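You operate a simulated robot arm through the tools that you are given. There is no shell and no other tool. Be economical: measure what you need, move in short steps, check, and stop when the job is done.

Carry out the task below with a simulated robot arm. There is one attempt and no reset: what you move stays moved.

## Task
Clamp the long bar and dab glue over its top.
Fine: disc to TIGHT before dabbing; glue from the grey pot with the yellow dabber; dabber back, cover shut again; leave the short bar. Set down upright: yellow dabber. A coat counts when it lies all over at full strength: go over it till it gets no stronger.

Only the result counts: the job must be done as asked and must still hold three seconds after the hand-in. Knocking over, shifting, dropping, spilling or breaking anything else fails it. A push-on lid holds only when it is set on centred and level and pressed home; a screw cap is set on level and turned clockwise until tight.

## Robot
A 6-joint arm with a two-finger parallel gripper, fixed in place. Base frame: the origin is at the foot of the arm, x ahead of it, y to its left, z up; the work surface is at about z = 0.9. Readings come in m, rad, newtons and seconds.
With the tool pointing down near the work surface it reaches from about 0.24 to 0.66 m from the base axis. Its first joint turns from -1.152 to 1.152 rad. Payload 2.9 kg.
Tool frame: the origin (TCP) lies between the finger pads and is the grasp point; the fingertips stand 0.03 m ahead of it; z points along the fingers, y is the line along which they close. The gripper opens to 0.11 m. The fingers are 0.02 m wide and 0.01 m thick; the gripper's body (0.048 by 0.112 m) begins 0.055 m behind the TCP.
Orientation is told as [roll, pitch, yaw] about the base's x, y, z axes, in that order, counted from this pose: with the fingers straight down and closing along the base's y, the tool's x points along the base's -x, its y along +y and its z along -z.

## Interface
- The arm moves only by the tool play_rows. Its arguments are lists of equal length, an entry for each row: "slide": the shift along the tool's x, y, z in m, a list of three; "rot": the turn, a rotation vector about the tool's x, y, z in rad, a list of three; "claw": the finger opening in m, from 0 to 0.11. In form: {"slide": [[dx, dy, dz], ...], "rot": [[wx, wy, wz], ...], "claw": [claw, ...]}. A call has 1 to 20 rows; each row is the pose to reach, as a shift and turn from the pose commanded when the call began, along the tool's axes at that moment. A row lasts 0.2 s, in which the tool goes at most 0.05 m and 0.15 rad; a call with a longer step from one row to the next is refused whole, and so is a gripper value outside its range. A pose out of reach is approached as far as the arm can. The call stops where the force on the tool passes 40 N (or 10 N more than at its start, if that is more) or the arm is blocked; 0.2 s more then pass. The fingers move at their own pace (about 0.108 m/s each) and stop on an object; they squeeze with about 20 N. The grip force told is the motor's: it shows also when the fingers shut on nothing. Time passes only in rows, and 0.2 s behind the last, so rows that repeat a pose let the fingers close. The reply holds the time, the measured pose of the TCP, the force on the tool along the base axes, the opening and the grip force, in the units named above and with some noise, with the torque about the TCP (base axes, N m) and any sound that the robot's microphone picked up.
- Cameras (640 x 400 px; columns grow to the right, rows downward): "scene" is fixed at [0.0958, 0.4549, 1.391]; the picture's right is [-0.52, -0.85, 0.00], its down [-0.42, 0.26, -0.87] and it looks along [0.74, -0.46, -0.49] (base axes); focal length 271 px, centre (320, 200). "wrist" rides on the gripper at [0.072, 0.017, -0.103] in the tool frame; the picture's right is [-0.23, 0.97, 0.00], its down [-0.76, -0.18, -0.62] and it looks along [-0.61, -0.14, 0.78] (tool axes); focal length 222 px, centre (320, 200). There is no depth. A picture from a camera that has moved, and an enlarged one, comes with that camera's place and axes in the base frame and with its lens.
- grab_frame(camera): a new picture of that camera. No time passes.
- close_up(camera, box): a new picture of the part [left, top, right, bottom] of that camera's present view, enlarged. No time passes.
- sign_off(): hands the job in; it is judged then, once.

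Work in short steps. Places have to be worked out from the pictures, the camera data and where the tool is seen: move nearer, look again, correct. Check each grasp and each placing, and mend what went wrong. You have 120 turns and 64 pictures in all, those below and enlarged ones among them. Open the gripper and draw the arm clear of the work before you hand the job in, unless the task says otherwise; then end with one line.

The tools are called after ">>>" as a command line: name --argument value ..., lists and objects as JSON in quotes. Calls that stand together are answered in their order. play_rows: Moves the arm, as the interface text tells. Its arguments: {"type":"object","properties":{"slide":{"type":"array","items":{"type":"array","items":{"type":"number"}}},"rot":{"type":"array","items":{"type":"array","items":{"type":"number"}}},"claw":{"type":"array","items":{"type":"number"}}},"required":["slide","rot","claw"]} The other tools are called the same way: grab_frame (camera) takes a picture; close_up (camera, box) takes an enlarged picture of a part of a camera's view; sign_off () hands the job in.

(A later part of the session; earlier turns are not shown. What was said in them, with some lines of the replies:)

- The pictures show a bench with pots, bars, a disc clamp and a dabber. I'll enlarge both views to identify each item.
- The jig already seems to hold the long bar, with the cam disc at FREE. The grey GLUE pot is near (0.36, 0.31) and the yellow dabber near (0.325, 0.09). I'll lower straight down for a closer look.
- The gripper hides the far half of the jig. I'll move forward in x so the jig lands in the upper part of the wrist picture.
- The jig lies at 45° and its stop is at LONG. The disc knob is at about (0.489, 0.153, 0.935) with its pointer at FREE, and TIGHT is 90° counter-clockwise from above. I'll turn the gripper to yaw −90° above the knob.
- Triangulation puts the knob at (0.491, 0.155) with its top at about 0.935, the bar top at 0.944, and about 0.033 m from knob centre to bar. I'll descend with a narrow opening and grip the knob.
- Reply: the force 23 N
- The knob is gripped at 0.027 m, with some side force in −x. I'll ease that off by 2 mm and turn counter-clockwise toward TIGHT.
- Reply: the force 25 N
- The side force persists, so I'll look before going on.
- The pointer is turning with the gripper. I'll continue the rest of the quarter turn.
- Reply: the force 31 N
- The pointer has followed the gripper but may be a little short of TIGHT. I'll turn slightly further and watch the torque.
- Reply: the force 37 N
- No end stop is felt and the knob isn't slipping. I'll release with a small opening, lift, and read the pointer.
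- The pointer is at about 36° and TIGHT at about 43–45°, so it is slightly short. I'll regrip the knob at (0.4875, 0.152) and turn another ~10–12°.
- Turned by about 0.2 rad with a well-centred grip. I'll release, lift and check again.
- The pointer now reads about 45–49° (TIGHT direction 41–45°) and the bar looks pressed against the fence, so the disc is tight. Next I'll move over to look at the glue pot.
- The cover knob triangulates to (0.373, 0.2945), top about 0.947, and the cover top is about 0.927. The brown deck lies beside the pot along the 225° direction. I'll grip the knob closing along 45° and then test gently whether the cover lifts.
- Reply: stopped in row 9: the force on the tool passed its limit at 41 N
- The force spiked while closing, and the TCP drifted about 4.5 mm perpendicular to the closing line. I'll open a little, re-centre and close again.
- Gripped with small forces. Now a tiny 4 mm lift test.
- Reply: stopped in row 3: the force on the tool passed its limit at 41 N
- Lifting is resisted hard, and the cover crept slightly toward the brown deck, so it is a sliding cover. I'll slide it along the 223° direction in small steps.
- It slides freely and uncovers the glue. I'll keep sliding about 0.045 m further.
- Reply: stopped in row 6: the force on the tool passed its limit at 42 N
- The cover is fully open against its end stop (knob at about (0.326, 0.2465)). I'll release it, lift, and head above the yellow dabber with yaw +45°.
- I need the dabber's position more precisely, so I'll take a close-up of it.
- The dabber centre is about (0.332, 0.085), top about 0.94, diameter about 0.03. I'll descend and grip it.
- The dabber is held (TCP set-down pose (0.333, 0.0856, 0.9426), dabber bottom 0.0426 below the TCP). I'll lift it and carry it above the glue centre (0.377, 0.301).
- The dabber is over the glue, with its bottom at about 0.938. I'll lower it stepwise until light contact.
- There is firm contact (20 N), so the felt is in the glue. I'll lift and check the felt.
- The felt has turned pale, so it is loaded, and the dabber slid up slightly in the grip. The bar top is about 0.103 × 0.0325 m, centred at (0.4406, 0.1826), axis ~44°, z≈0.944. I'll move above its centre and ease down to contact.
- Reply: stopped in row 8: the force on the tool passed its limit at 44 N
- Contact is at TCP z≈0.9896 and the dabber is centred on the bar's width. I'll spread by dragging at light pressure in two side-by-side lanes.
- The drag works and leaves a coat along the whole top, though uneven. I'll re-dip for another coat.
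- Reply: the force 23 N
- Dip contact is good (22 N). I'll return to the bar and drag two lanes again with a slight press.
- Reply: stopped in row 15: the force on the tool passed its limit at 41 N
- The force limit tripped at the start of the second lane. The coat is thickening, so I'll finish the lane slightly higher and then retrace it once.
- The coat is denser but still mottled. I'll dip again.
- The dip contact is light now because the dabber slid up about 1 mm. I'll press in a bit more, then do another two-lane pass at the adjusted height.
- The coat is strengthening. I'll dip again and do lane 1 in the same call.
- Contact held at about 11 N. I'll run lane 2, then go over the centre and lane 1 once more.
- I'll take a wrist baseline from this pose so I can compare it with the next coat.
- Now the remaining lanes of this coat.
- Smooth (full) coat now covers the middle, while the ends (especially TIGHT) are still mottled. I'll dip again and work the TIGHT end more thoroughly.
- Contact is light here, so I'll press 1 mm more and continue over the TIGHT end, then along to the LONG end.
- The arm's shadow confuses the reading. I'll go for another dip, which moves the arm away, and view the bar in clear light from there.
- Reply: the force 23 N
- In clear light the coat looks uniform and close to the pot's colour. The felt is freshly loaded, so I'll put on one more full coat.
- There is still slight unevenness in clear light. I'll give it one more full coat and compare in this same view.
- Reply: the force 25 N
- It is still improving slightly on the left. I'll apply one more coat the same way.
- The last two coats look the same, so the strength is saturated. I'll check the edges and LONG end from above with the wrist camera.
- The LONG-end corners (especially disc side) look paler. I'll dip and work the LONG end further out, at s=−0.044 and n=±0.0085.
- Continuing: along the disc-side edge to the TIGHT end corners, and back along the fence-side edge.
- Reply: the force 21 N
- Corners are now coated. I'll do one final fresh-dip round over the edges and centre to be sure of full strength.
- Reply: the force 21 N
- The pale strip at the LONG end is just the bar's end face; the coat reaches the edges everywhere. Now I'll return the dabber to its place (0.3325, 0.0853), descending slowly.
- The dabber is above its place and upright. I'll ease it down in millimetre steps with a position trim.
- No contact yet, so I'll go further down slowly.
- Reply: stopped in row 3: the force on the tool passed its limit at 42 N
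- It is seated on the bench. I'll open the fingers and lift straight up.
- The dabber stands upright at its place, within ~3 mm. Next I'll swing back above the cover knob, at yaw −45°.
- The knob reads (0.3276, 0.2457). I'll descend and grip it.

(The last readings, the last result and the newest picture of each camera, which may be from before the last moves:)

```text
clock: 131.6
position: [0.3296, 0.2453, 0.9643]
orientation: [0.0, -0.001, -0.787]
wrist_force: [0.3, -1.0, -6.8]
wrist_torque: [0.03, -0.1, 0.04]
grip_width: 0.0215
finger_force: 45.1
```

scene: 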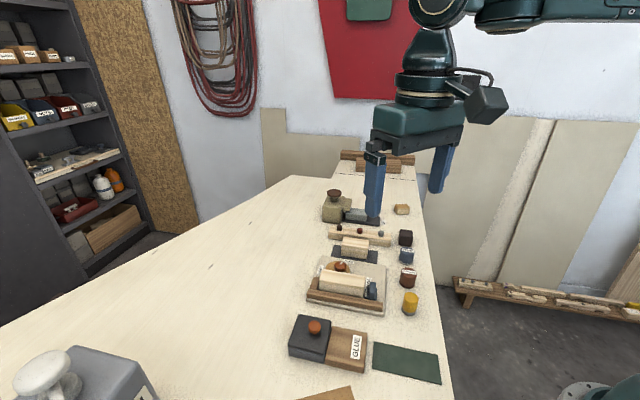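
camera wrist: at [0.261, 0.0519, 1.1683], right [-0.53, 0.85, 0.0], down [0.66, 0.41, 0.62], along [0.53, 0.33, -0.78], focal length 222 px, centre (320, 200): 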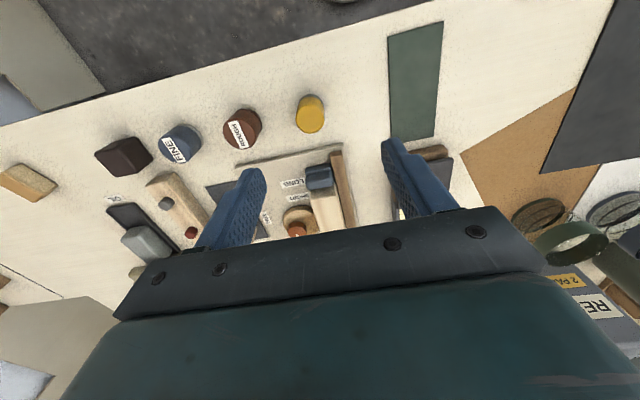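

Gripped. I'll slide the cover shut along +45°, up to the end stop.

>>> play_rows --slide '[[-0.0002, 0.01, 0.0005], [-0.0005, 0.02, 0.0005], [-0.0008, 0.03, 0.0005], [-0.001, 0.04, 0.0005], [-0.0012, 0.05, 0.0005], [-0.0013, 0.058, 0.0005], [-0.0014, 0.063, 0.0005], [-0.0015, 0.067, 0.0005], [-0.0015, 0.07, 0.0005]]' --rot '[[0, 0, 0], [0, 0, 0], [0, 0, 0], [0, 0, 0], [0, 0, 0], [0, 0, 0], [0, 0, 0], [0, 0, 0], [0, 0, 0]]' --claw '[0.015, 0.015, 0.015, 0.015, 0.015, 0.015, 0.015, 0.015, 0.015]'

```text
clock: 133.6
position: [0.3765, 0.2913, 0.9652]
orientation: [-0.012, 0.004, -0.784]
wrist_force: [-8.2, -1.7, 6.0]
wrist_torque: [0.18, -0.39, -0.07]
grip_width: 0.0218
finger_force: 45.3
stopped in row 9: the force on the tool passed its limit at 43 N (the readings are from after the stop); the commanded pose is now the measured one
```

It hit the end stop, so the cover should be shut. I'll release, retreat upward and look at everything.

>>> play_rows --slide '[[0, 0, 0], [0, 0, 0], [0, 0, 0], [0, 0, -0.03], [0, 0, -0.07], [0, 0, -0.11], [0.04, 0, -0.15], [0.08, 0, -0.17]]' --rot '[[0, 0, 0], [0, 0, 0], [0, 0, 0], [0, 0, 0], [0, 0, 0], [0, 0, 0], [0, 0, 0], [0, 0, 0]]' --claw '[0.03, 0.045, 0.045, 0.05, 0.08, 0.11, 0.11, 0.11]'

>>> grab_frame --camera "scene"

>>> close_up --camera "scene" --box '[270, 240, 462, 380]'

```text
refused: row 7 steps farther than a row can; nothing moved
```

```text
8 pictures are left
```

scene: 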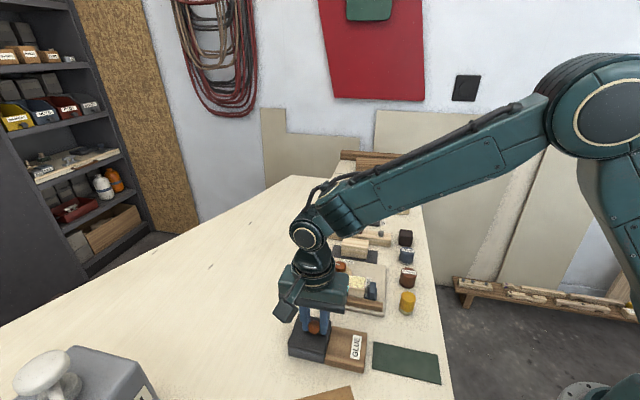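

```text
2.86 times, centred on (366, 310) of scene
camera zoom: at [0.0955, 0.4548, 1.391], right [-0.52, -0.85, 0.0], down [-0.42, 0.26, -0.87], along [0.74, -0.46, -0.49], focal length 775 px, centre (189, -114)
```

zoom: 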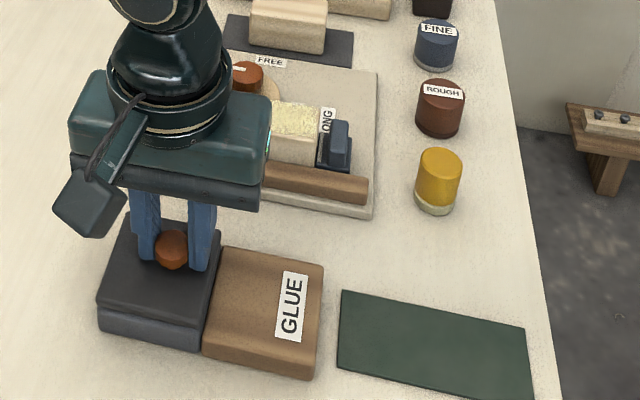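

That call was refused for an oversized step. I'll repeat it with smaller steps.

>>> play_rows --slide '[[0, 0, 0], [0, 0, 0], [0, 0, 0], [0, 0, -0.03], [0, 0, -0.07], [0, 0, -0.11], [0.02, 0, -0.14], [0.05, 0, -0.17], [0.09, 0, -0.18]]' --rot '[[0, 0, 0], [0, 0, 0], [0, 0, 0], [0, 0, 0], [0, 0, 0], [0, 0, 0], [0, 0, 0], [0, 0, 0], [0, 0, 0]]' --claw '[0.03, 0.045, 0.045, 0.05, 0.08, 0.11, 0.11, 0.11, 0.11]'

>>> close_up --camera "scene" --box '[270, 240, 462, 380]'

>>> close_up --camera "wrist" --box '[160, 0, 480, 200]'

```text
clock: 135.6
position: [0.3142, 0.3555, 1.1415]
orientation: [-0.009, 0.002, -0.786]
wrist_force: [-0.6, 0.7, 0.0]
wrist_torque: [-0.04, 0.01, -0.02]
grip_width: 0.1101
finger_force: 0.0
```

```text
2.86 times, centred on (366, 310) of scene
camera zoom: at [0.0958, 0.4549, 1.391], right [-0.52, -0.85, 0.0], down [-0.42, 0.26, -0.87], along [0.74, -0.46, -0.49], focal length 775 px, centre (189, -114)
```

zoom: 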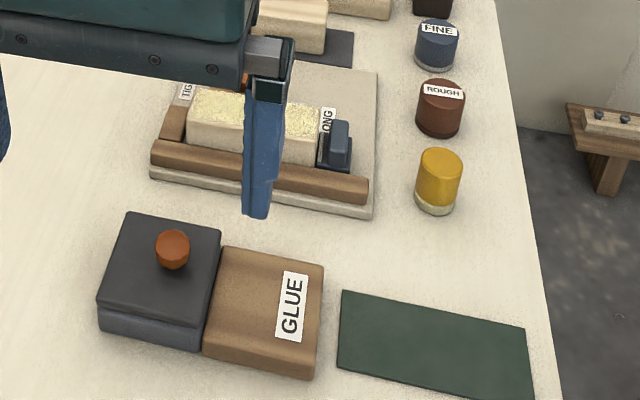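

```text
2.00 times, centred on (320, 100) of wrist
camera zoom: at [0.2759, 0.4176, 1.2443], right [0.85, 0.53, -0.01], down [0.42, -0.66, 0.62], along [0.32, -0.53, -0.78], focal length 444 px, centre (320, 400)
```

zoom: 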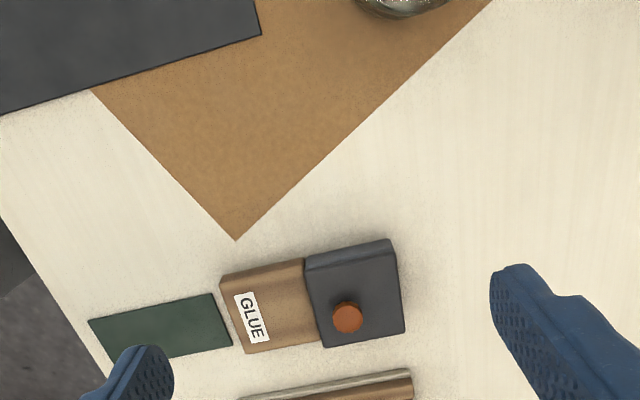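

The cover is shut and the fingers are clear. I'll move the arm aside for a final unobstructed look at the bar.

>>> play_rows --slide '[[-0.015, 0.025, -0.02], [-0.03, 0.05, -0.04], [-0.045, 0.075, -0.05], [-0.057, 0.0926, -0.06]]' --rot '[[0, 0, 0], [0, 0, 0], [0, 0, 0], [0, 0, 0]]' --claw '[0.11, 0.11, 0.11, 0.11]'

>>> close_up --camera "scene" --box '[310, 260, 374, 300]'

>>> close_up --camera "scene" --box '[270, 180, 462, 380]'

```text
clock: 136.6
position: [0.4215, 0.3808, 1.2012]
orientation: [-0.012, 0.003, -0.786]
wrist_force: [0.7, 0.5, -0.6]
wrist_torque: [-0.01, 0.0, 0.04]
grip_width: 0.1101
finger_force: 0.2
```

```text
10.00 times, centred on (342, 280) of scene
camera zoom: at [0.0958, 0.4549, 1.391], right [-0.52, -0.85, 0.0], down [-0.42, 0.26, -0.87], along [0.74, -0.46, -0.49], focal length 2711 px, centre (100, -600)
```

zoom: 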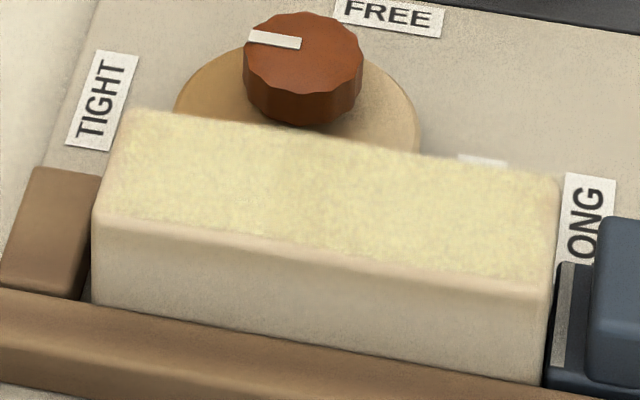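

```text
2.00 times, centred on (366, 280) of scene
camera zoom: at [0.0958, 0.4549, 1.391], right [-0.52, -0.85, 0.0], down [-0.42, 0.26, -0.87], along [0.74, -0.46, -0.49], focal length 542 px, centre (228, 40)
```

zoom: 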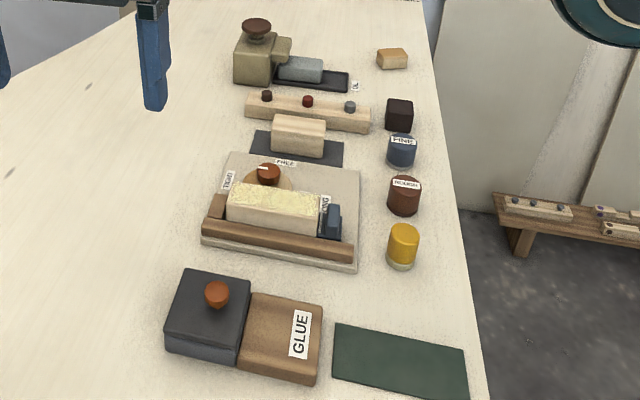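

The long bar's top shows an even, full-strength coat and the disc pointer is parallel to the bar at TIGHT. The cover is shut, the dabber stands upright at its place and the short bar is untouched, so I'm handing in.

>>> sign_off

```text
The job is handed in.
```

I clamped the long bar with the disc at TIGHT and coated its whole top with glue until it got no stronger; the yellow dabber is back upright within about 3 mm of its spot, the cover is shut, and the short bar is untouched.
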